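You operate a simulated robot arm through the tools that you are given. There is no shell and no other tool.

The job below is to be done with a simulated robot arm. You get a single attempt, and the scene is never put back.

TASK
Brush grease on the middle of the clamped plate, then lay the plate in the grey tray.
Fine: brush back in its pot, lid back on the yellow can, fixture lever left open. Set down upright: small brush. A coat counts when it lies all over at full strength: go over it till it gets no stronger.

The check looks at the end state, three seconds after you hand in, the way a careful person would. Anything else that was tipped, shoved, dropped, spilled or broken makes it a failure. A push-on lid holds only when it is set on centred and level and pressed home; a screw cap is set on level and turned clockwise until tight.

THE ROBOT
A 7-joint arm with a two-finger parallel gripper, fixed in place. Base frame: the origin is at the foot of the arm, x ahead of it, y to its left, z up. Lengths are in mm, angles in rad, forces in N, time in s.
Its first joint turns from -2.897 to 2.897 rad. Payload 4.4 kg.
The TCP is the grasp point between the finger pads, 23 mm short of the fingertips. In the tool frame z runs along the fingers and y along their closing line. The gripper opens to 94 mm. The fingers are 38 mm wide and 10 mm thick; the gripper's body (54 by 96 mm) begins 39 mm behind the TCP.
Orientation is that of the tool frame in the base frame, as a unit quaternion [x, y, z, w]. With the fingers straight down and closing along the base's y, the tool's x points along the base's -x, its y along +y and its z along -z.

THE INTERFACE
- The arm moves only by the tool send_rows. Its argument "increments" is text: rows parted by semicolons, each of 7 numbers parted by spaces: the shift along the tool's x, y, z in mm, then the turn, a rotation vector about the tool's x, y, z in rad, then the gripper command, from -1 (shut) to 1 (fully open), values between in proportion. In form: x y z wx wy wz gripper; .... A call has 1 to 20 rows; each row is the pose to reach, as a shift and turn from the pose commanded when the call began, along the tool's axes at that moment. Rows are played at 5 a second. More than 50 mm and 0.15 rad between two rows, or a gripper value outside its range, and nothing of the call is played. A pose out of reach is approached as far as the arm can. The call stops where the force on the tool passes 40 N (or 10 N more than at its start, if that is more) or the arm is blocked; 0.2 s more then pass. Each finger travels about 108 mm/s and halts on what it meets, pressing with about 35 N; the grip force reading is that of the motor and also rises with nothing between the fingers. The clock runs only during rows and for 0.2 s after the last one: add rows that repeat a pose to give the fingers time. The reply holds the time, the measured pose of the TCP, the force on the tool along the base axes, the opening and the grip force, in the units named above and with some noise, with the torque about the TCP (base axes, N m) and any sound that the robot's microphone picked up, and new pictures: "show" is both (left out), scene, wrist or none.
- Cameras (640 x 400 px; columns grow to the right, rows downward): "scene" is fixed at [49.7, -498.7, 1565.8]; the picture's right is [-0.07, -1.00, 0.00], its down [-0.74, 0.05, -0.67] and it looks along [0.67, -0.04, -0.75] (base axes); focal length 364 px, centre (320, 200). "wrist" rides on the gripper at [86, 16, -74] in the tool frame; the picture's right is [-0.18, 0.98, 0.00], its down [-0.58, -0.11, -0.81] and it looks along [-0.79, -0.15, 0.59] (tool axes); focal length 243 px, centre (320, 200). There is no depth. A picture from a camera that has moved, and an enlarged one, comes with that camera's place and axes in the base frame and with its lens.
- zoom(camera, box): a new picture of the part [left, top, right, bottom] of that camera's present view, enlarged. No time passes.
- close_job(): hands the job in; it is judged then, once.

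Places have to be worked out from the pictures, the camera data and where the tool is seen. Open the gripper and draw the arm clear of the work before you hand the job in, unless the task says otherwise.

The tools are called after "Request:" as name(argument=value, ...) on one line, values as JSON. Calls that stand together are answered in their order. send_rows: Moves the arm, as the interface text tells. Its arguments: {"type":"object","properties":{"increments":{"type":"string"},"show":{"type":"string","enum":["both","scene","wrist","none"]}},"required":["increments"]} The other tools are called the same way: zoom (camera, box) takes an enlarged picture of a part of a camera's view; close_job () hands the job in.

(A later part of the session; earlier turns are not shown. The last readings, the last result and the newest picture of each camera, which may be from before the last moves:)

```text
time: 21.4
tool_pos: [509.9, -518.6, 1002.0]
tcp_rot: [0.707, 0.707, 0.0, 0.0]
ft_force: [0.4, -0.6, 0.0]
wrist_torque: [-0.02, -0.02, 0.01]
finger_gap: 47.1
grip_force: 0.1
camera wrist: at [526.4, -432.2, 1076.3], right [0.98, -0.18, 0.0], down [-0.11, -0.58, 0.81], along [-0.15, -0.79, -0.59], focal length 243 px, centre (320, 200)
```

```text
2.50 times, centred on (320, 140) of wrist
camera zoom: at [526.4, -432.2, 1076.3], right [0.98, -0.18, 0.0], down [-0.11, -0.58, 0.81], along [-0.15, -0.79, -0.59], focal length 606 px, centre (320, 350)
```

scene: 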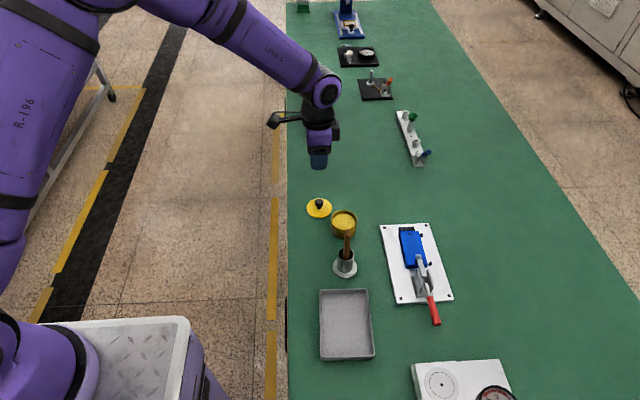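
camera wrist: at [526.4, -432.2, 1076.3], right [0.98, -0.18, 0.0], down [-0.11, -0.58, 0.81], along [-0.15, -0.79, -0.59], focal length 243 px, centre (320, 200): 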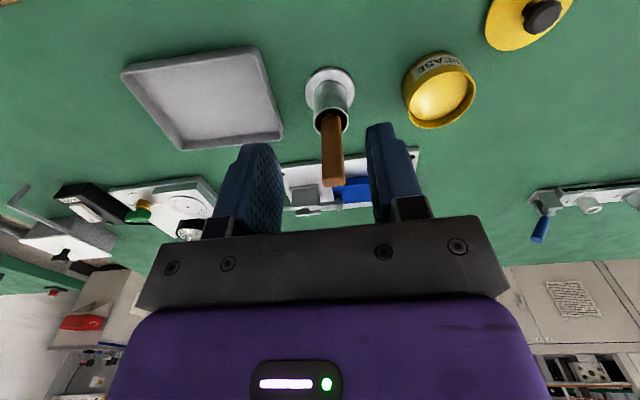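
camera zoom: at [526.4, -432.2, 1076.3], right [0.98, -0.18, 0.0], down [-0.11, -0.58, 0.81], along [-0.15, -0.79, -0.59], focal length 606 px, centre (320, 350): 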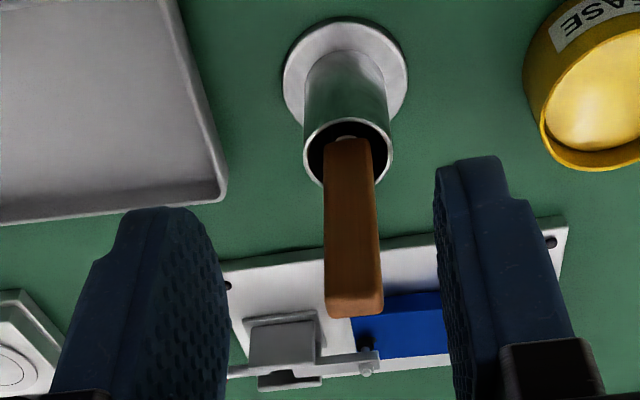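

The brush stands vertical: handle top ≈ (509.4, −589, 941), about 19 mm wide in x, in the pot centred (509, −588). I move above it and check the alignment before descending.

Request:
send_rows(increments="-35 -1 0 0 0 0 0.3; -69 -1.5 0 0 0 0 0.3; -69 -1.5 12 0 0 0 0.3; -69 -1.5 12 0 0 0 0.3", show="wrist")

Request:
zoom(camera="wrist", box=[240, 0, 400, 200])

Request:
zoom(camera="scene", box=[310, 190, 390, 290])

```text
time: 22.4
tool_pos: [510.1, -590.7, 989.1]
tcp_rot: [0.707, 0.707, 0.0, 0.0]
ft_force: [0.1, -0.4, 0.3]
wrist_torque: [0.02, -0.01, 0.0]
finger_gap: 61.4
grip_force: 0.0
camera wrist: at [524.2, -502.0, 1064.9], right [0.98, -0.18, 0.0], down [-0.11, -0.58, 0.81], along [-0.15, -0.79, -0.59], focal length 243 px, centre (320, 200)
```

wrist: 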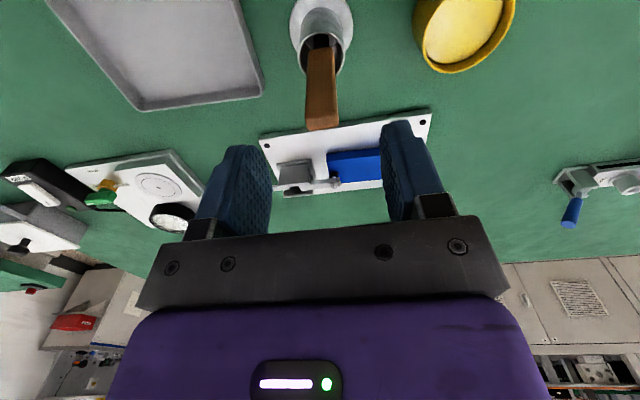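

```text
2.00 times, centred on (320, 100) of wrist
camera zoom: at [524.2, -502.0, 1064.9], right [0.98, -0.18, 0.0], down [-0.11, -0.58, 0.81], along [-0.15, -0.79, -0.59], focal length 485 px, centre (320, 400)
```

zoom: 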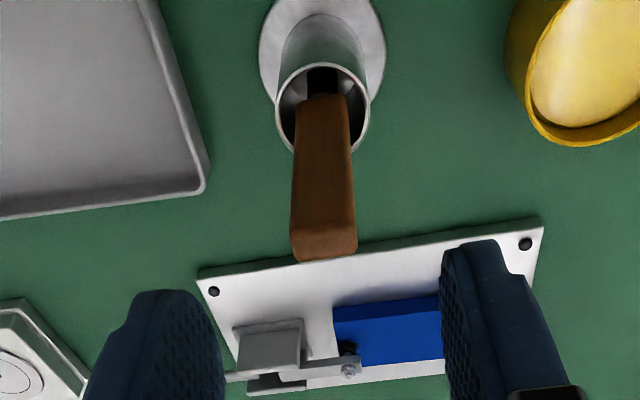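

```text
4.00 times, centred on (350, 240) of scene
camera zoom: at [49.7, -498.7, 1565.8], right [-0.07, -1.0, 0.0], down [-0.74, 0.05, -0.67], along [0.67, -0.04, -0.75], focal length 1454 px, centre (200, 40)
```

zoom: 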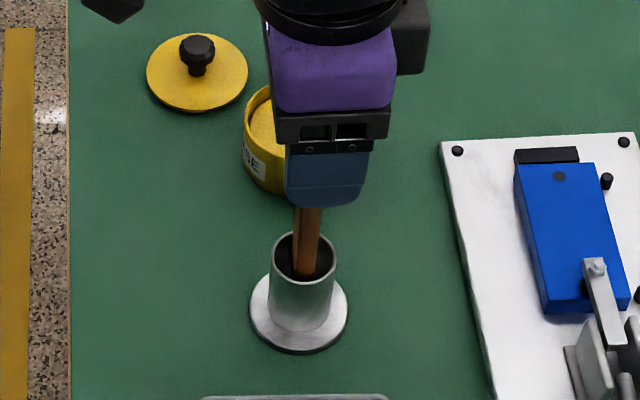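

Handle is on the tool axis (within ~1 mm). I descend to TCP z≈911 and grip the handle.

Request:
send_rows(increments="0 0 35 0 0 0 0.3; 0 0 60 0 0 0 0.3; 0 0 77 0 0 0 0.3; 0 0 77 0 0 0 0.3; 0 0 77 0 0 0 -1; 0 0 77 0 0 0 -1; 0 0 77 0 0 0 -1", show="both")

Request:
zoom(camera="wrist", box=[240, 0, 400, 200])

Request:
zoom(camera="scene", box=[310, 190, 390, 290])

```text
time: 24.0
tool_pos: [508.6, -588.3, 911.6]
tcp_rot: [0.708, 0.707, -0.001, 0.0]
ft_force: [-0.6, 0.4, 0.1]
wrist_torque: [-0.02, -0.02, 0.04]
finger_gap: 19.0
grip_force: 34.8
camera wrist: at [524.4, -501.6, 986.0], right [0.98, -0.18, 0.0], down [-0.11, -0.58, 0.81], along [-0.15, -0.79, -0.59], focal length 243 px, centre (320, 200)
```

scene: 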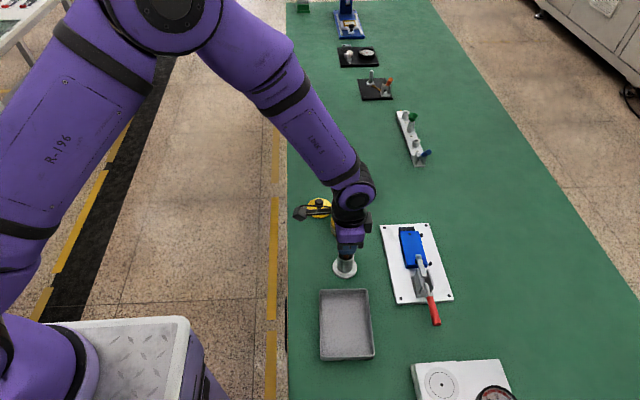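
wrist: 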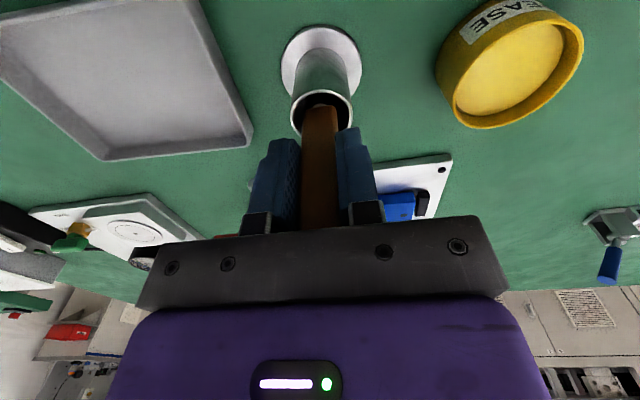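

```text
2.00 times, centred on (320, 100) of wrist
camera zoom: at [524.4, -501.6, 986.0], right [0.98, -0.18, 0.0], down [-0.11, -0.58, 0.81], along [-0.15, -0.79, -0.59], focal length 485 px, centre (320, 400)
```

zoom: 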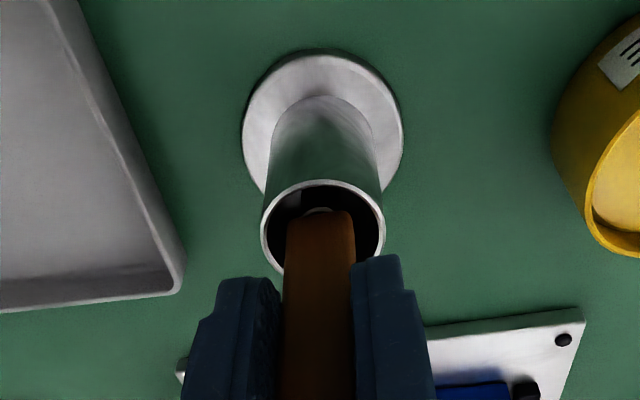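

```text
4.00 times, centred on (350, 240) of scene
camera zoom: at [49.7, -498.7, 1565.8], right [-0.07, -1.0, 0.0], down [-0.74, 0.05, -0.67], along [0.67, -0.04, -0.75], focal length 1454 px, centre (200, 40)
```

zoom: 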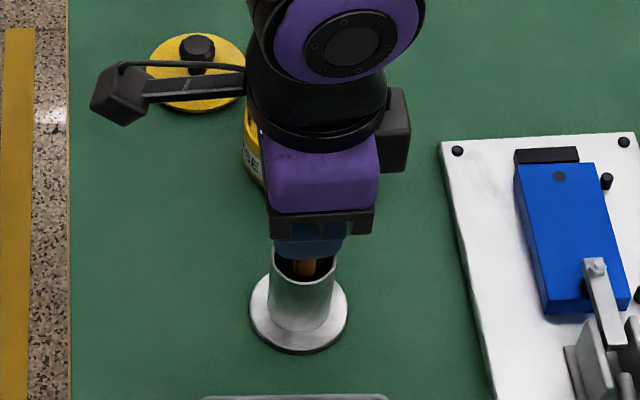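

Brush handle gripped (19 mm). I lift it straight out of the pot by 110 mm.

Request:
send_rows(increments="0 0 -10 0 0 0 -1; 0 0 -30 0 0 0 -1; 0 0 -55 0 0 0 -1; 0 0 -85 0 0 0 -1; 0 0 -110 0 0 0 -1; 0 0 -110 0 0 0 -1", show="both")

Request:
zoom(camera="wrist", box=[240, 0, 400, 200])

Request:
zoom(camera="scene", box=[310, 190, 390, 290])

```text
time: 25.4
tool_pos: [510.3, -589.6, 1023.5]
tcp_rot: [0.707, 0.707, -0.001, 0.0]
ft_force: [0.0, 0.4, 0.2]
wrist_torque: [0.0, 0.01, 0.0]
finger_gap: 18.9
grip_force: 35.0
camera wrist: at [524.6, -501.6, 1096.9], right [0.98, -0.18, 0.0], down [-0.11, -0.58, 0.81], along [-0.15, -0.79, -0.59], focal length 243 px, centre (320, 200)
```

scene: 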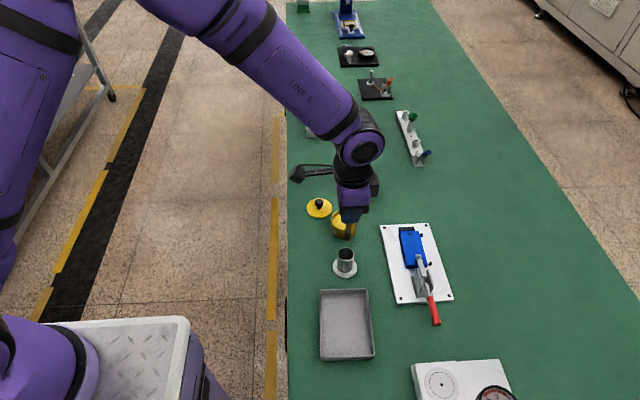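
wrist: 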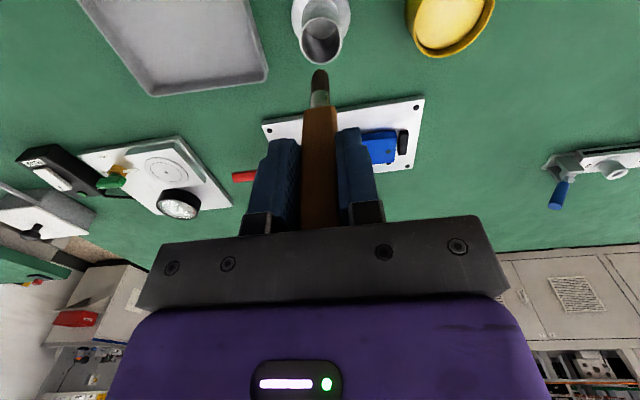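

```text
2.00 times, centred on (320, 100) of wrist
camera zoom: at [524.6, -501.6, 1096.9], right [0.98, -0.18, 0.0], down [-0.11, -0.58, 0.81], along [-0.15, -0.79, -0.59], focal length 485 px, centre (320, 400)
```

zoom: 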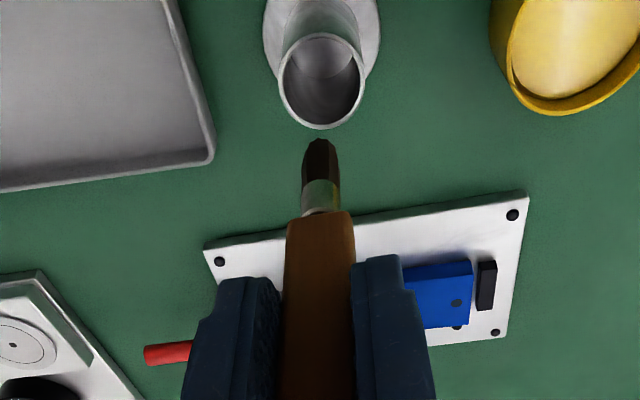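

```text
4.00 times, centred on (350, 240) of scene
camera zoom: at [49.7, -498.7, 1565.8], right [-0.07, -1.0, 0.0], down [-0.74, 0.05, -0.67], along [0.67, -0.04, -0.75], focal length 1454 px, centre (200, 40)
```

zoom: 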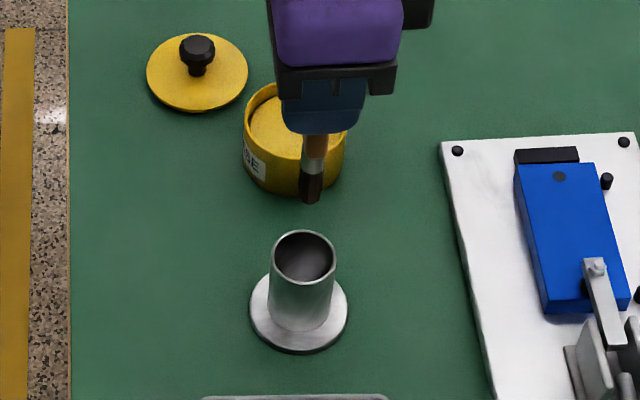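

The brush is out: ferrule and dark bristles, tip ≈108 mm below TCP. I carry it above the can at (625.8, −598).

Request:
send_rows(increments="-3 40 0 0 0 0 -1; -6 80 0 0 0 0 -1; -9 116.3 0 0 0 0 -1; -9 116.3 20 0 0 0 -1; -9 116.3 40 0 0 0 -1; -9 116.3 40 0 0 0 -1", show="both")

Request:
zoom(camera="wrist", box=[240, 0, 400, 200])

Request:
zoom(camera="scene", box=[310, 180, 390, 280])

```text
time: 26.8
tool_pos: [624.1, -597.7, 980.6]
tcp_rot: [0.708, 0.707, -0.001, 0.0]
ft_force: [-0.1, -0.6, -0.5]
wrist_torque: [0.0, 0.0, 0.01]
finger_gap: 18.8
grip_force: 35.2
camera wrist: at [640.0, -510.3, 1056.1], right [0.98, -0.18, 0.0], down [-0.11, -0.58, 0.81], along [-0.15, -0.79, -0.59], focal length 243 px, centre (320, 200)
```

scene: 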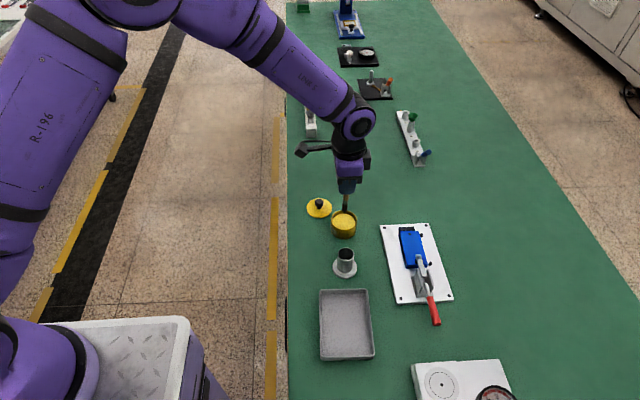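
wrist: 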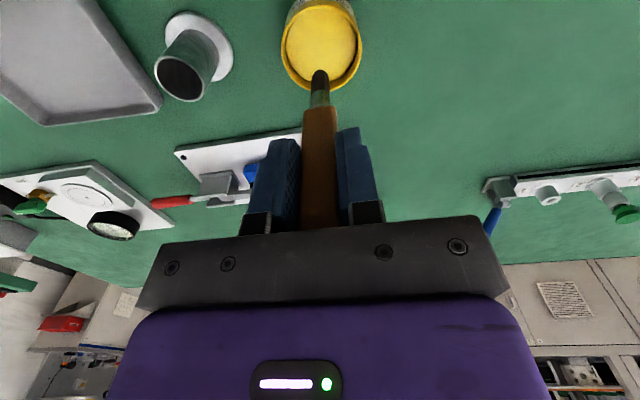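

```text
2.00 times, centred on (320, 100) of wrist
camera zoom: at [640.0, -510.3, 1056.1], right [0.98, -0.18, 0.0], down [-0.11, -0.58, 0.81], along [-0.15, -0.79, -0.59], focal length 485 px, centre (320, 400)
```

zoom: 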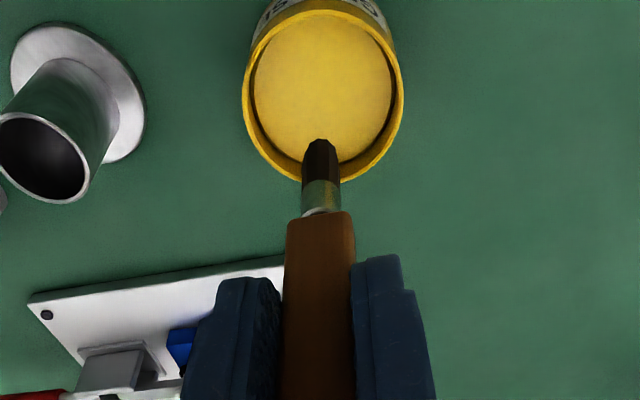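

```text
4.00 times, centred on (350, 230) of scene
camera zoom: at [49.7, -498.7, 1565.8], right [-0.07, -1.0, 0.0], down [-0.74, 0.05, -0.67], along [0.67, -0.04, -0.75], focal length 1454 px, centre (200, 80)
```

zoom: 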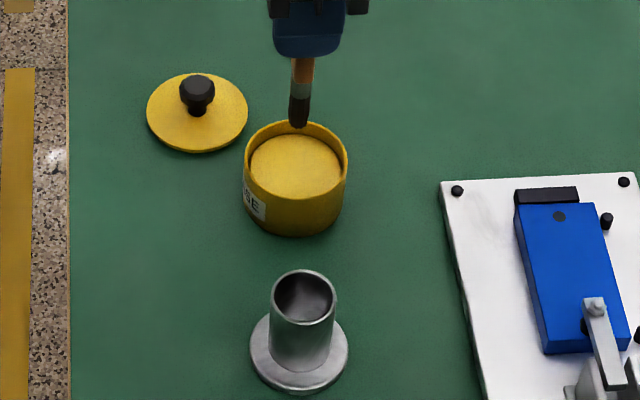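

Brush tip is centred over the can opening (grease surface ≈ z 829). I lower the bristles ~11 mm into the grease, swirl gently and come back up.

Request:
send_rows(increments="0 0 20 0 0 0 -1; 0 0 35 0 0 0 -1; 0 0 45 0 0 0 -1; 0 0 55 0 0 0 -1; 0 0 55 0 0 0 -1", show="both")

Request:
zoom(camera="wrist", box=[240, 0, 400, 200])

Request:
zoom(camera="scene", box=[310, 180, 390, 280])

```text
time: 28.0
tool_pos: [624.0, -598.9, 929.5]
tcp_rot: [0.708, 0.706, -0.001, 0.001]
ft_force: [-5.1, -5.0, 25.7]
wrist_torque: [-0.46, 0.54, 0.0]
finger_gap: 19.1
grip_force: 34.9
camera wrist: at [639.9, -511.7, 1003.0], right [0.98, -0.19, 0.0], down [-0.11, -0.58, 0.81], along [-0.15, -0.79, -0.59], focal length 243 px, centre (320, 200)
```

scene: 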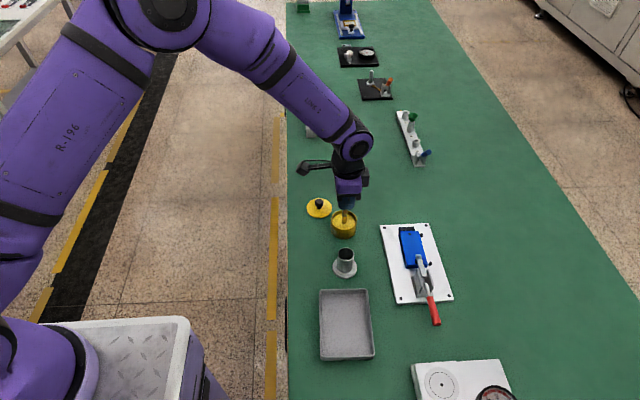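
wrist: 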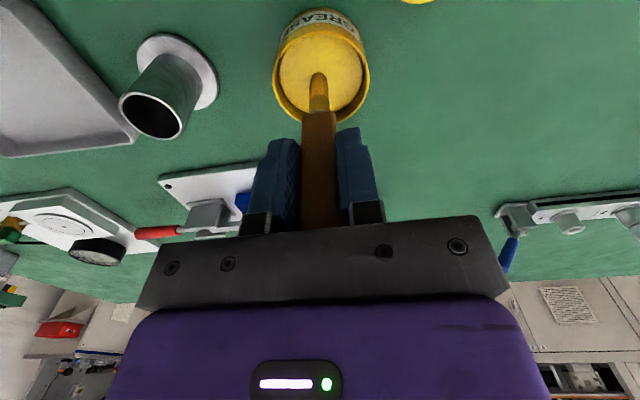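

```text
2.00 times, centred on (320, 100) of wrist
camera zoom: at [639.9, -511.7, 1003.0], right [0.98, -0.19, 0.0], down [-0.11, -0.58, 0.81], along [-0.15, -0.79, -0.59], focal length 485 px, centre (320, 400)
```

zoom: 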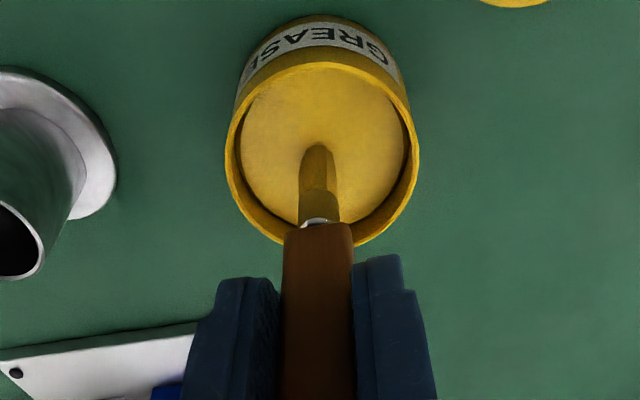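

```text
4.00 times, centred on (350, 230) of scene
camera zoom: at [49.7, -498.7, 1565.8], right [-0.07, -1.0, 0.0], down [-0.74, 0.05, -0.67], along [0.67, -0.04, -0.75], focal length 1454 px, centre (200, 80)
```

zoom: 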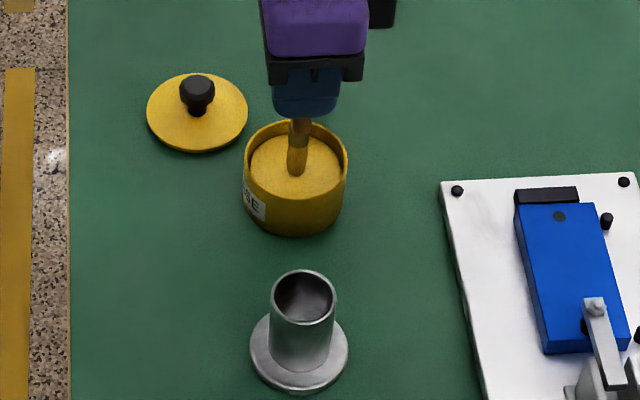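

Contact with the grease (25.7 N) and the bristles turned yellow – they are loaded. I raise the brush and check its seating in the grip.

Request:
send_rows(increments="0 0 -5 0 0 0 -1; 0 0 -15 0 0 0 -1; 0 0 -30 0 0 0 -1; 0 0 -55 0 0 0 -1; 0 0 -80 0 0 0 -1; 0 0 -80 0 0 0 -1", show="both")

Request:
zoom(camera="wrist", box=[240, 0, 400, 200])

Request:
zoom(camera="scene", box=[310, 160, 390, 260])

```text
time: 29.4
tool_pos: [625.8, -597.4, 1006.0]
tcp_rot: [0.707, 0.707, -0.001, 0.001]
ft_force: [0.6, -0.2, -0.5]
wrist_torque: [-0.01, -0.02, -0.01]
finger_gap: 19.1
grip_force: 34.2
camera wrist: at [641.2, -510.3, 1081.4], right [0.98, -0.18, 0.0], down [-0.11, -0.58, 0.81], along [-0.15, -0.79, -0.59], focal length 243 px, centre (320, 200)
```

scene: 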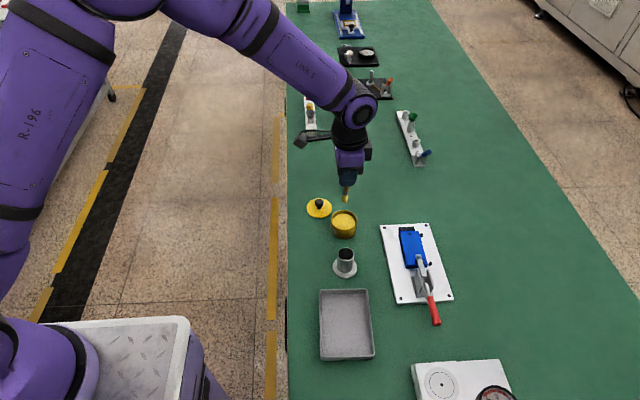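
wrist: 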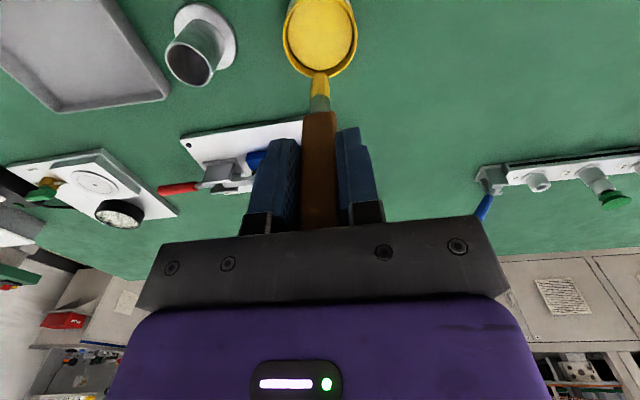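

```text
2.00 times, centred on (320, 100) of wrist
camera zoom: at [641.2, -510.3, 1081.4], right [0.98, -0.18, 0.0], down [-0.11, -0.58, 0.81], along [-0.15, -0.79, -0.59], focal length 485 px, centre (320, 400)
```

zoom: 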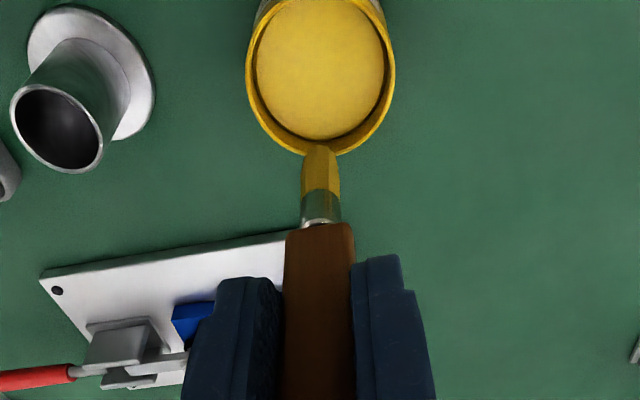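

```text
4.00 times, centred on (350, 210) of scene
camera zoom: at [49.7, -498.7, 1565.8], right [-0.07, -1.0, 0.0], down [-0.74, 0.05, -0.67], along [0.67, -0.04, -0.75], focal length 1454 px, centre (200, 160)
```

zoom: 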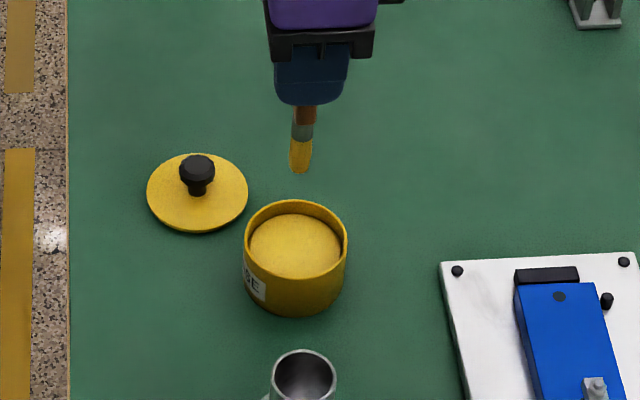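

Bristles are loaded (brush slid ~7 mm up in the grip, tip now ≈102 mm below TCP). I carry it over the plate's middle at about (538, −759), staying high.

Request:
send_rows(increments="-35 -18 0 0 0 0 -1; -70 -36 0 0 0 0 -1; -105 -54 0 0 0 0 -1; -140 -72 0 0 0 0 -1; -161 -87 0 0 0 0 -1; -161 -87 30 0 0 0 -1; -161 -87 30 0 0 0 -1", show="both")

Request:
zoom(camera="wrist", box=[220, 0, 420, 200])

Request:
zoom(camera="scene", box=[370, 200, 470, 300])

```text
time: 31.0
tool_pos: [537.2, -760.6, 976.9]
tcp_rot: [0.708, 0.707, 0.0, 0.0]
ft_force: [0.6, 0.3, 0.7]
wrist_torque: [0.03, -0.01, 0.0]
finger_gap: 18.9
grip_force: 34.8
camera wrist: at [553.0, -673.5, 1051.7], right [0.98, -0.19, 0.0], down [-0.11, -0.58, 0.81], along [-0.15, -0.79, -0.59], focal length 243 px, centre (320, 200)
```

scene: 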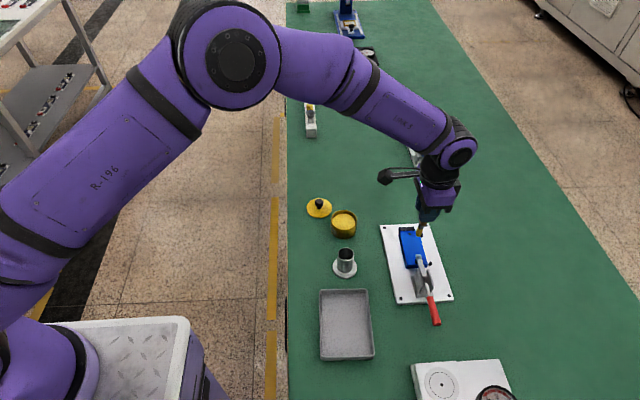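
wrist: 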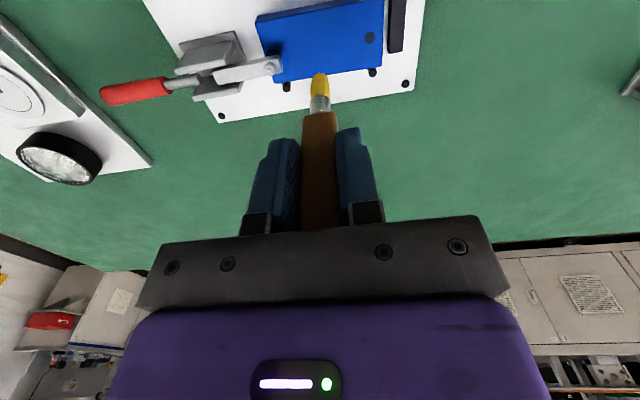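

```text
2.00 times, centred on (320, 100) of wrist
camera zoom: at [553.0, -673.5, 1051.7], right [0.98, -0.19, 0.0], down [-0.11, -0.58, 0.81], along [-0.15, -0.79, -0.59], focal length 485 px, centre (320, 400)
```

zoom: 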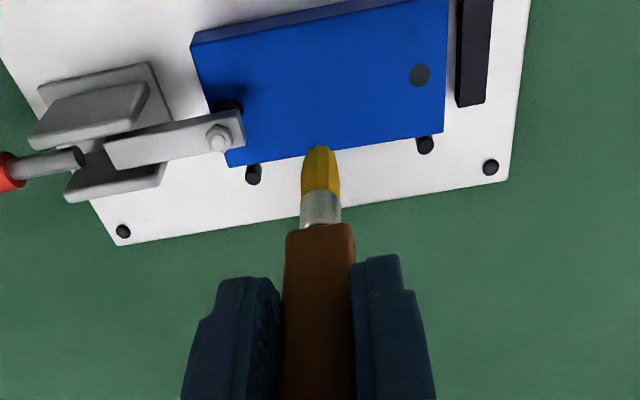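

```text
4.00 times, centred on (420, 250) of scene
camera zoom: at [49.7, -498.7, 1565.8], right [-0.07, -1.0, 0.0], down [-0.74, 0.05, -0.67], along [0.67, -0.04, -0.75], focal length 1454 px, centre (-80, 0)
```

zoom: 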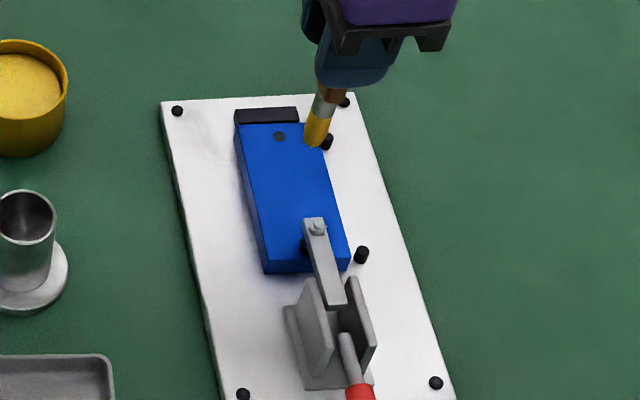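

Plate measures x 488–588, y −784…−734, top z≈830; the tip is ≈102 mm below TCP over the centre. I lower gently until contact.

Request:
send_rows(increments="0 0 20 0 0 0 -1; 0 0 35 0 0 0 -1; 0 0 41 0 0 0 -1; 0 0 43 0 0 0 -1", show="none")

Request:
zoom(camera="wrist", box=[220, 0, 420, 200])

Request:
zoom(camera="scene", box=[370, 200, 470, 300])

```text
time: 32.0
tool_pos: [538.9, -759.5, 933.3]
tcp_rot: [0.707, 0.707, 0.0, 0.0]
ft_force: [-0.2, 1.1, -0.8]
wrist_torque: [-0.01, 0.0, 0.0]
finger_gap: 18.9
grip_force: 34.6
```

```text
2.00 times, centred on (320, 100) of wrist
camera zoom: at [553.9, -672.2, 1008.1], right [0.98, -0.18, 0.0], down [-0.11, -0.58, 0.81], along [-0.15, -0.79, -0.59], focal length 485 px, centre (320, 400)
```

zoom: 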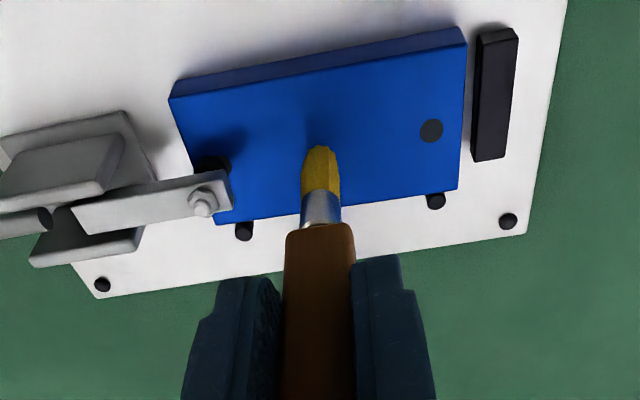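

```text
4.00 times, centred on (420, 250) of scene
camera zoom: at [49.7, -498.7, 1565.8], right [-0.07, -1.0, 0.0], down [-0.74, 0.05, -0.67], along [0.67, -0.04, -0.75], focal length 1454 px, centre (-80, 0)
```

zoom: 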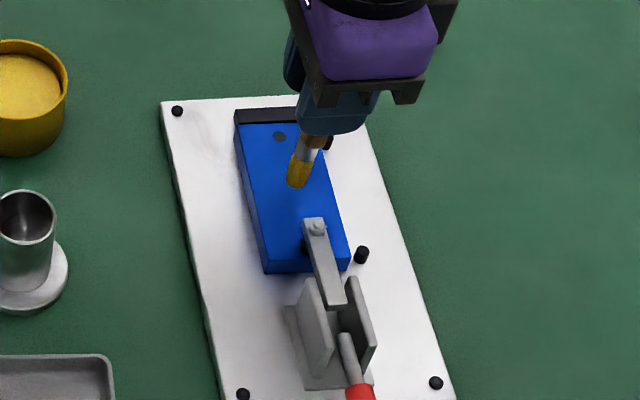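

The tip is right above the plate centre, not touching yet. I lower 1 mm at a time.

Request:
send_rows(increments="0 0 1 0 0 0 -1; 0 0 2 0 0 0 -1; 0 0 3 0 0 0 -1", show="none")

Request:
send_rows(increments="0 0 1 0 0 0 -1; 0 0 1 0 0 0 -1", show="none")

```text
time: 32.8
tool_pos: [538.8, -759.9, 930.2]
tcp_rot: [0.707, 0.707, 0.0, 0.0]
ft_force: [-0.4, 0.6, 0.1]
wrist_torque: [-0.04, 0.0, -0.03]
finger_gap: 18.7
grip_force: 35.1
```

```text
time: 33.4
tool_pos: [537.7, -758.7, 929.6]
tcp_rot: [0.707, 0.708, 0.0, 0.0]
ft_force: [0.1, 0.4, 0.4]
wrist_torque: [-0.01, 0.0, -0.03]
finger_gap: 19.1
grip_force: 34.8
```

Request:
send_rows(increments="0 0 1 0 0 0 -1; 0 0 1 0 0 0 -1", show="none")

Request:
send_rows(increments="0 0 1 0 0 0 -1; 0 0 1 0 0 0 -1", show="both")

Request:
zoom(camera="wrist", box=[220, 0, 420, 200])

```text
time: 34.0
tool_pos: [538.6, -758.7, 929.1]
tcp_rot: [0.707, 0.707, 0.0, 0.0]
ft_force: [0.8, -0.5, -0.1]
wrist_torque: [0.0, -0.01, 0.03]
finger_gap: 19.0
grip_force: 35.6
```

```text
time: 34.6
tool_pos: [538.3, -758.9, 927.9]
tcp_rot: [0.707, 0.707, 0.0, -0.001]
ft_force: [-0.4, 0.9, -0.3]
wrist_torque: [-0.01, 0.02, 0.02]
finger_gap: 19.2
grip_force: 35.2
camera wrist: at [554.0, -671.5, 1002.1], right [0.98, -0.18, 0.0], down [-0.11, -0.58, 0.81], along [-0.15, -0.79, -0.59], focal length 243 px, centre (320, 200)
```

scene: 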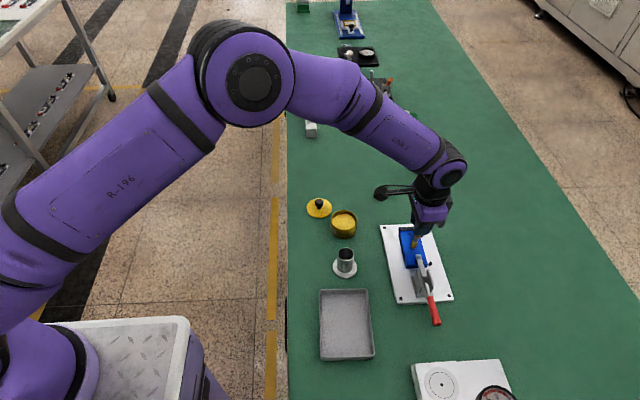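
wrist: 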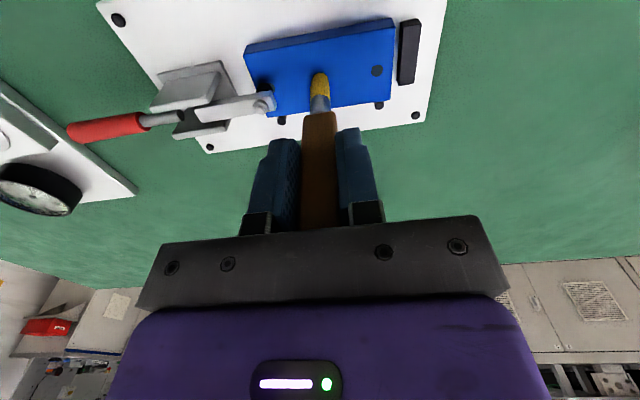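

```text
2.00 times, centred on (320, 100) of wrist
camera zoom: at [554.0, -671.5, 1002.1], right [0.98, -0.18, 0.0], down [-0.11, -0.58, 0.81], along [-0.15, -0.79, -0.59], focal length 485 px, centre (320, 400)
```

zoom: 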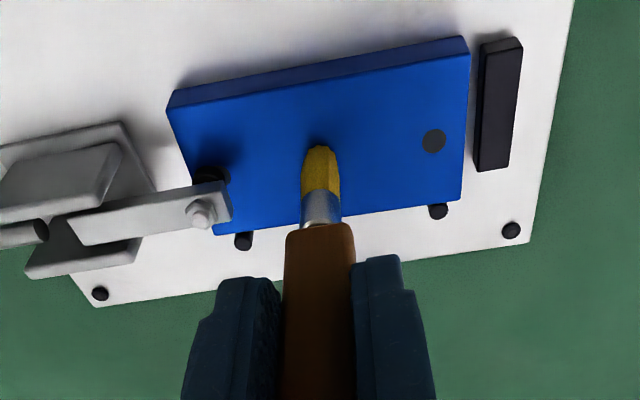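

Request:
send_rows(increments="0 0 1 0 0 0 -1; 0 0 1.5 0 0 0 -1; 0 0 1.5 0 0 0 -1", show="none")

Request:
send_rows(increments="0 0 1 0 0 0 -1; 0 0 1 0 0 0 -1", show="none")

Request:
zoom(camera="wrist", box=[260, 20, 380, 120])

```text
time: 35.4
tool_pos: [538.6, -757.7, 925.7]
tcp_rot: [0.707, 0.707, 0.0, 0.0]
ft_force: [-0.1, -0.7, -0.3]
wrist_torque: [0.0, 0.0, -0.02]
finger_gap: 18.8
grip_force: 35.5
```

```text
time: 36.0
tool_pos: [538.1, -759.0, 925.7]
tcp_rot: [0.707, 0.707, 0.0, 0.0]
ft_force: [-1.4, -0.2, 2.0]
wrist_torque: [-0.01, -0.03, -0.01]
finger_gap: 18.8
grip_force: 35.0
```

```text
4.00 times, centred on (320, 70) of wrist
camera zoom: at [553.8, -671.8, 999.8], right [0.98, -0.18, 0.0], down [-0.11, -0.58, 0.81], along [-0.15, -0.79, -0.59], focal length 970 px, centre (320, 720)
```

zoom: 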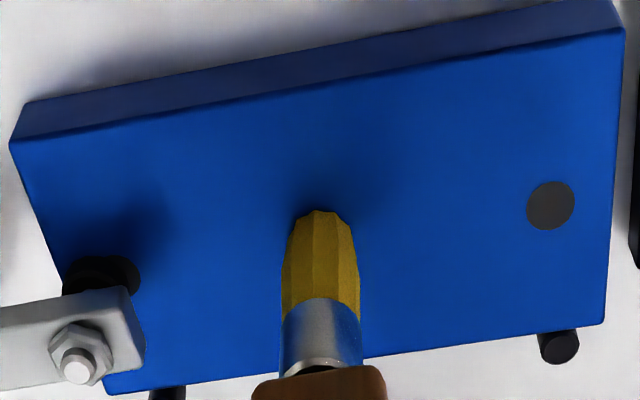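

First contact (2 N). I press 1 mm further and make a small test stroke to see if grease is deposited.

Request:
send_rows(increments="0 0 1 0 0 0 -1; 0 0 1 0 0 0 -1; 5 0 1 0 0 0 -1; 10 0 1 0 0 0 -1; 5 0 1 0 0 0 -1; 0 0 1 0 0 0 -1", show="none")

Request:
zoom(camera="wrist", box=[260, 20, 380, 120])

Request:
zoom(camera="scene", box=[390, 220, 440, 280])

```text
time: 37.4
tool_pos: [538.0, -757.3, 925.1]
tcp_rot: [0.707, 0.707, 0.0, 0.0]
ft_force: [1.6, 1.3, 3.3]
wrist_torque: [0.07, -0.06, 0.01]
finger_gap: 18.7
grip_force: 35.1
```

```text
4.00 times, centred on (320, 70) of wrist
camera zoom: at [553.7, -671.0, 999.4], right [0.98, -0.18, 0.0], down [-0.11, -0.58, 0.81], along [-0.15, -0.79, -0.59], focal length 970 px, centre (320, 720)
```

zoom: 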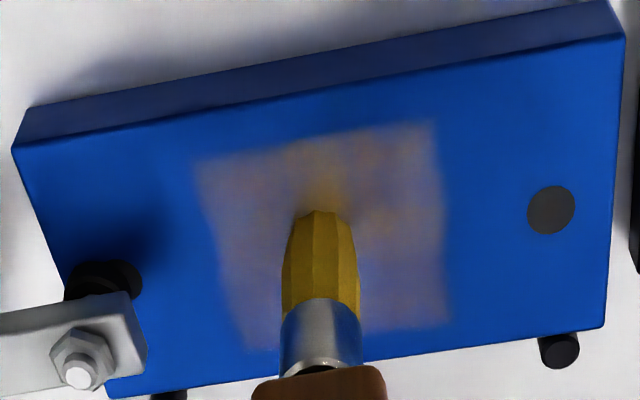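

```text
6.67 times, centred on (415, 250) of scene
camera zoom: at [49.7, -498.7, 1565.8], right [-0.07, -1.0, 0.0], down [-0.74, 0.05, -0.67], along [0.67, -0.04, -0.75], focal length 2424 px, centre (-313, -133)
```

zoom: 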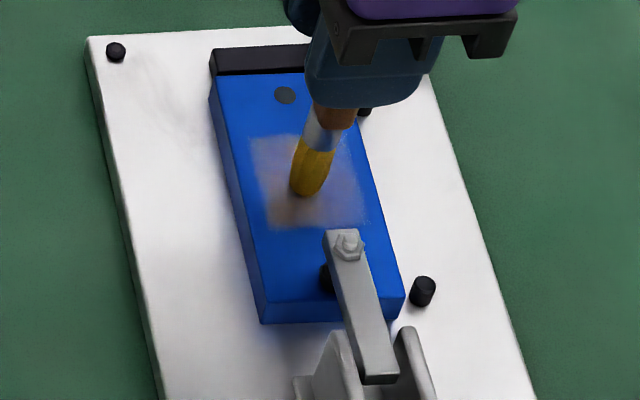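

A 40×36 mm zone (x 519–559, y −742…−777) shows a faint coat. I raster the brush over the whole zone with light pressure.

Request:
send_rows(increments="-8 -8 0.5 0 0 0 -1; -15 -17 0.5 0 0 0 -1; 0 -17 0.5 0 0 0 -1; 15 -17 0.5 0 0 0 -1; 15 -10 0.5 0 0 0 -1; 0 -10 0.5 0 0 0 -1; -15 -10 0.5 0 0 0 -1; -15 -3 0.5 0 0 0 -1; 0 -3 0.5 0 0 0 -1; 15 -3 0.5 0 0 0 -1; 15 4 0.5 0 0 0 -1; 0 4 0.5 0 0 0 -1; -15 4 0.5 0 0 0 -1; -15 11 0.5 0 0 0 -1; 0 11 0.5 0 0 0 -1; 15 11 0.5 0 0 0 -1; 15 17 0.5 0 0 0 -1; 0 17 0.5 0 0 0 -1; -15 17 0.5 0 0 0 -1; 0 0 0.5 0 0 0 -1", show="none")

Request:
zoom(camera="wrist", box=[260, 20, 380, 120])

Request:
zoom(camera="scene", box=[390, 220, 440, 280])

```text
time: 41.6
tool_pos: [537.9, -759.3, 925.5]
tcp_rot: [0.708, 0.706, -0.001, 0.0]
ft_force: [0.6, 0.8, 0.5]
wrist_torque: [-0.03, -0.01, 0.01]
finger_gap: 19.0
grip_force: 35.0
```

```text
4.00 times, centred on (320, 70) of wrist
camera zoom: at [553.6, -672.3, 1000.1], right [0.98, -0.18, 0.0], down [-0.11, -0.58, 0.81], along [-0.15, -0.79, -0.59], focal length 970 px, centre (320, 720)
```

zoom: 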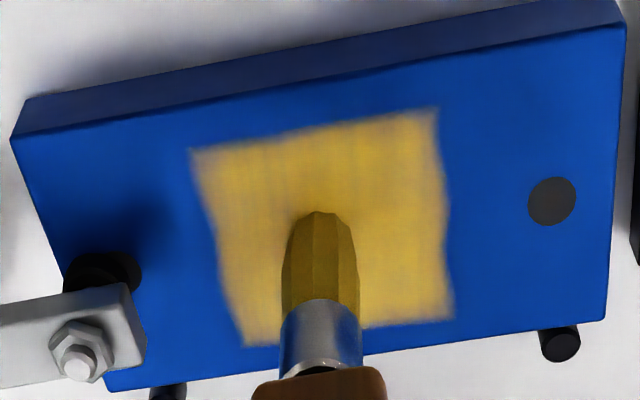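

```text
6.67 times, centred on (415, 250) of scene
camera zoom: at [49.7, -498.7, 1565.8], right [-0.07, -1.0, 0.0], down [-0.74, 0.05, -0.67], along [0.67, -0.04, -0.75], focal length 2424 px, centre (-313, -133)
```

zoom: 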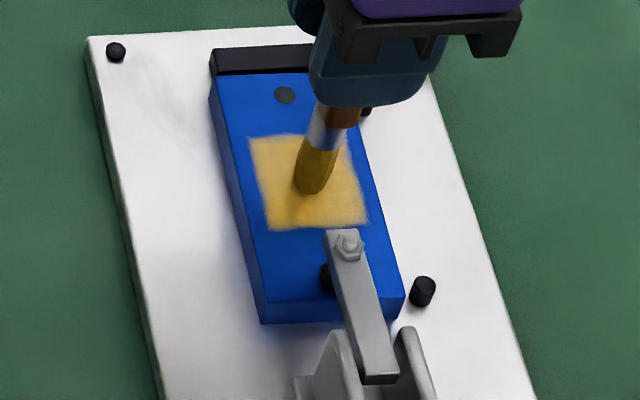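

The coat is much stronger now. Second pass with crosswise strokes, slightly more pressure.

Request:
send_rows(increments="-8 -8 0.7 0 0 0 -1; -15 -17 0.7 0 0 0 -1; -15 0 0.7 0 0 0 -1; -15 17 0.7 0 0 0 -1; -9 17 0.7 0 0 0 -1; -9 0 0.7 0 0 0 -1; -9 -17 0.7 0 0 0 -1; -3 -17 0.7 0 0 0 -1; -3 0 0.7 0 0 0 -1; -3 17 0.7 0 0 0 -1; 3 17 0.7 0 0 0 -1; 3 0 0.7 0 0 0 -1; 3 -17 0.7 0 0 0 -1; 9 -17 0.7 0 0 0 -1; 9 0 0.7 0 0 0 -1; 9 17 0.7 0 0 0 -1; 15 17 0.7 0 0 0 -1; 15 0 0.7 0 0 0 -1; 15 -17 0.7 0 0 0 -1; 0 0 0.7 0 0 0 -1", show="none")

Request:
zoom(camera="wrist", box=[260, 20, 380, 120])

Request:
zoom(camera="scene", box=[390, 220, 440, 280])

```text
time: 45.8
tool_pos: [539.5, -757.4, 923.2]
tcp_rot: [0.708, 0.707, 0.0, 0.001]
ft_force: [-2.2, 3.6, 11.9]
wrist_torque: [0.23, 0.18, 0.01]
finger_gap: 19.0
grip_force: 35.1
```

```text
4.00 times, centred on (320, 70) of wrist
camera zoom: at [553.6, -670.5, 998.5], right [0.98, -0.19, 0.0], down [-0.11, -0.58, 0.81], along [-0.15, -0.79, -0.59], focal length 970 px, centre (320, 720)
```

zoom: 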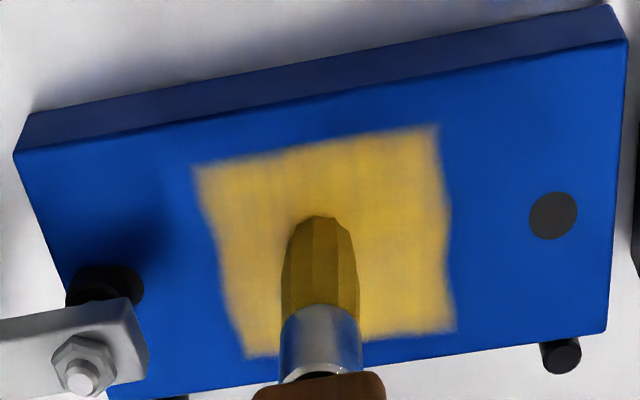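

```text
6.67 times, centred on (415, 250) of scene
camera zoom: at [49.7, -498.7, 1565.8], right [-0.07, -1.0, 0.0], down [-0.74, 0.05, -0.67], along [0.67, -0.04, -0.75], focal length 2424 px, centre (-313, -133)
```

zoom: 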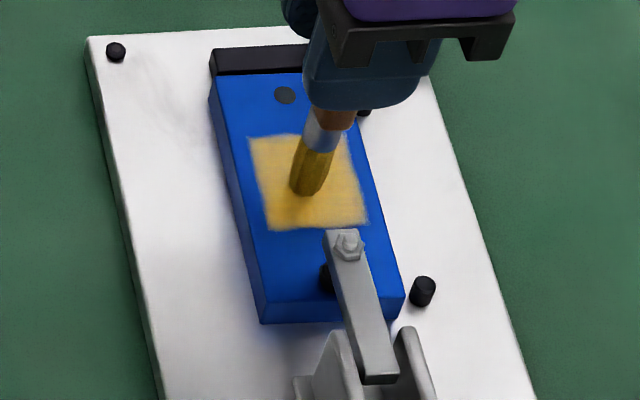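

Looks close to saturated. I do one more pass along the first direction including the edges, then lift to compare.

Request:
send_rows(increments="-8 -8 0 0 0 0 -1; -16 -18 0 0 0 0 -1; 0 -18 0 0 0 0 -1; 16 -18 0 0 0 0 -1; 16 -11 0 0 0 0 -1; 0 -11 0 0 0 0 -1; -16 -11 0 0 0 0 -1; -16 -4 0 0 0 0 -1; 0 -4 0 0 0 0 -1; 16 -4 0 0 0 0 -1; 16 3 0 0 0 0 -1; 0 3 0 0 0 0 -1; -16 3 0 0 0 0 -1; -16 10 0 0 0 0 -1; 0 10 0 0 0 0 -1; 16 10 0 0 0 0 -1; 16 18 0 0 0 0 -1; 0 18 0 0 0 0 -1; -16 18 0 0 0 0 -1; 0 0 0 0 0 0 -1", show="none")

Request:
send_rows(increments="0 0 -10 0 0 0 -1; 0 0 -30 0 0 0 -1; 0 0 -60 0 0 0 -1; 0 0 -60 0 0 0 -1", show="none")

Request:
zoom(camera="wrist", box=[260, 0, 380, 100])

Request:
zoom(camera="scene", box=[390, 220, 440, 280])

```text
time: 50.0
tool_pos: [538.5, -758.7, 922.2]
tcp_rot: [0.708, 0.706, -0.002, 0.001]
ft_force: [1.7, -1.6, 10.7]
wrist_torque: [-0.16, -0.13, -0.05]
finger_gap: 18.9
grip_force: 34.5
```

```text
time: 51.0
tool_pos: [538.2, -758.3, 983.0]
tcp_rot: [0.707, 0.707, -0.001, 0.001]
ft_force: [0.1, 0.0, 0.3]
wrist_torque: [0.0, -0.03, 0.02]
finger_gap: 19.0
grip_force: 35.6
```

```text
4.00 times, centred on (320, 50) of wrist
camera zoom: at [553.8, -672.2, 1057.6], right [0.98, -0.18, 0.0], down [-0.11, -0.58, 0.81], along [-0.15, -0.79, -0.59], focal length 970 px, centre (320, 800)
```

zoom: 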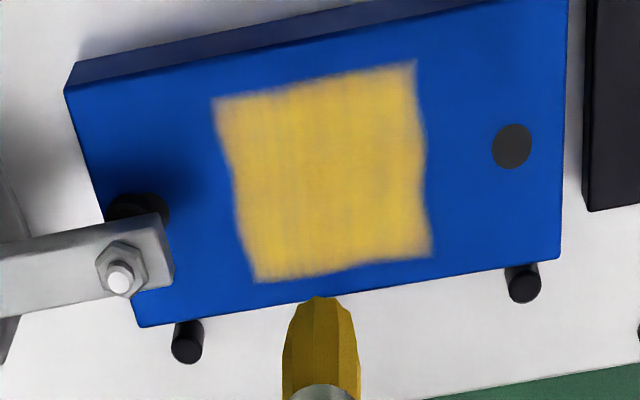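

```text
6.67 times, centred on (415, 250) of scene
camera zoom: at [49.7, -498.7, 1565.8], right [-0.07, -1.0, 0.0], down [-0.74, 0.05, -0.67], along [0.67, -0.04, -0.75], focal length 2424 px, centre (-313, -133)
```

zoom: 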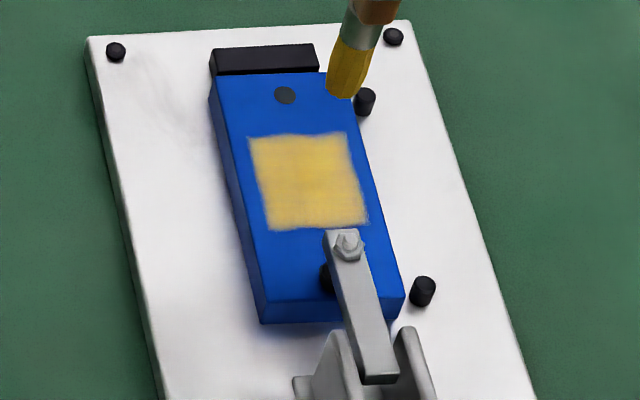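

The patch looks full but slightly streaky. I go over it again and compare from the identical pose.

Request:
send_rows(increments="0 0 40 0 0 0 -1; 0 0 58 0 0 0 -1; -16 -18 60.3 0 0 0 -1; -16 0 60.3 0 0 0 -1; -16 18 60.3 0 0 0 -1; -10 18 60.3 0 0 0 -1; -10 0 60.3 0 0 0 -1; -10 -18 60.3 0 0 0 -1; -3 -18 60.3 0 0 0 -1; -3 0 60.3 0 0 0 -1; -3 18 60.3 0 0 0 -1; 4 18 60.3 0 0 0 -1; 4 0 60.3 0 0 0 -1; 4 -18 60.3 0 0 0 -1; 10 -18 60.3 0 0 0 -1; 10 0 60.3 0 0 0 -1; 10 18 60.3 0 0 0 -1; 16 18 60.3 0 0 0 -1; 16 0 60.3 0 0 0 -1; 16 -18 60.3 0 0 0 -1", show="none")

Request:
send_rows(increments="-16 18 0 0 0 0 -1; -16 18 -30 0 0 0 -1; -16 18 -60.3 0 0 0 -1; -16 18 -60.3 0 0 0 -1", show="none")

Request:
zoom(camera="wrist", box=[260, 0, 380, 100])

Request:
zoom(camera="scene", box=[390, 220, 440, 280])

```text
time: 55.2
tool_pos: [519.4, -742.1, 923.1]
tcp_rot: [0.707, 0.707, 0.0, 0.0]
ft_force: [0.5, 0.2, 11.4]
wrist_torque: [0.0, -0.07, 0.0]
finger_gap: 19.0
grip_force: 34.6
```

```text
time: 56.2
tool_pos: [539.2, -757.9, 984.0]
tcp_rot: [0.707, 0.707, 0.0, 0.0]
ft_force: [0.4, -0.1, -0.3]
wrist_torque: [-0.01, 0.0, -0.01]
finger_gap: 19.1
grip_force: 35.2
```

```text
4.00 times, centred on (320, 50) of wrist
camera zoom: at [554.8, -671.7, 1058.7], right [0.98, -0.18, 0.0], down [-0.11, -0.58, 0.81], along [-0.15, -0.79, -0.59], focal length 970 px, centre (320, 800)
```

zoom: 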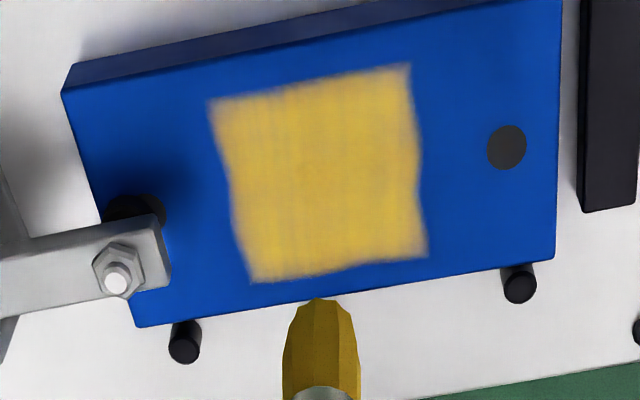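

```text
6.67 times, centred on (415, 250) of scene
camera zoom: at [49.7, -498.7, 1565.8], right [-0.07, -1.0, 0.0], down [-0.74, 0.05, -0.67], along [0.67, -0.04, -0.75], focal length 2424 px, centre (-313, -133)
```

zoom: 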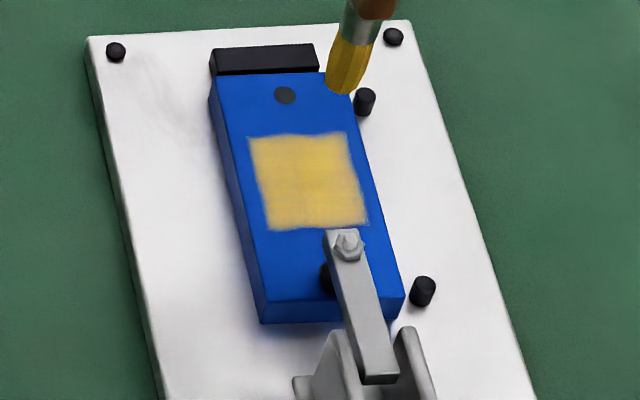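

No visible change in coat, but to rule out a dry brush I re-dip once and go over it again. Moving back over the can.

Request:
send_rows(increments="35 18 -10 0 0 0 -1; 70 36 -10 0 0 0 -1; 105 54 -10 0 0 0 -1; 140 74 -10 0 0 0 -1; 161 87 -10 0 0 0 -1; 161 87 20 0 0 0 -1; 161 87 40 0 0 0 -1; 161 87 50 0 0 0 -1; 161 87 50 0 0 0 -1", show="wrist")

Request:
zoom(camera="scene", box=[310, 180, 390, 280])

```text
time: 58.2
tool_pos: [626.6, -598.1, 933.2]
tcp_rot: [0.707, 0.707, 0.0, 0.0]
ft_force: [0.1, -0.1, -0.2]
wrist_torque: [0.0, 0.0, 0.0]
finger_gap: 19.0
grip_force: 34.5
camera wrist: at [641.5, -510.6, 1007.9], right [0.98, -0.18, 0.0], down [-0.11, -0.58, 0.81], along [-0.15, -0.79, -0.59], focal length 243 px, centre (320, 200)
```

wrist: 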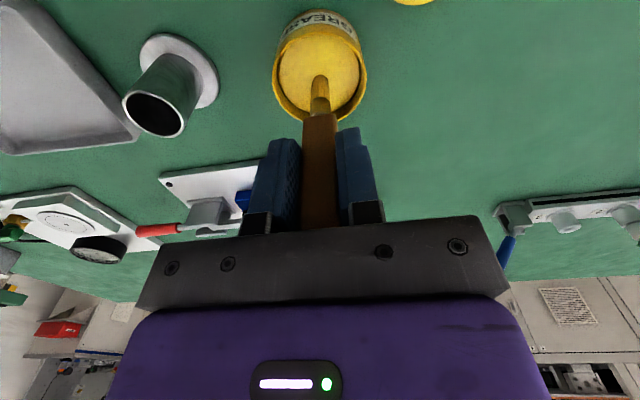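

```text
4.00 times, centred on (350, 230) of scene
camera zoom: at [49.7, -498.7, 1565.8], right [-0.07, -1.0, 0.0], down [-0.74, 0.05, -0.67], along [0.67, -0.04, -0.75], focal length 1454 px, centre (200, 80)
```

zoom: 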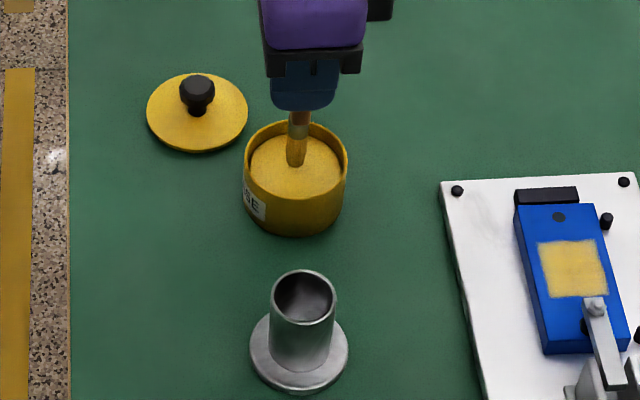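

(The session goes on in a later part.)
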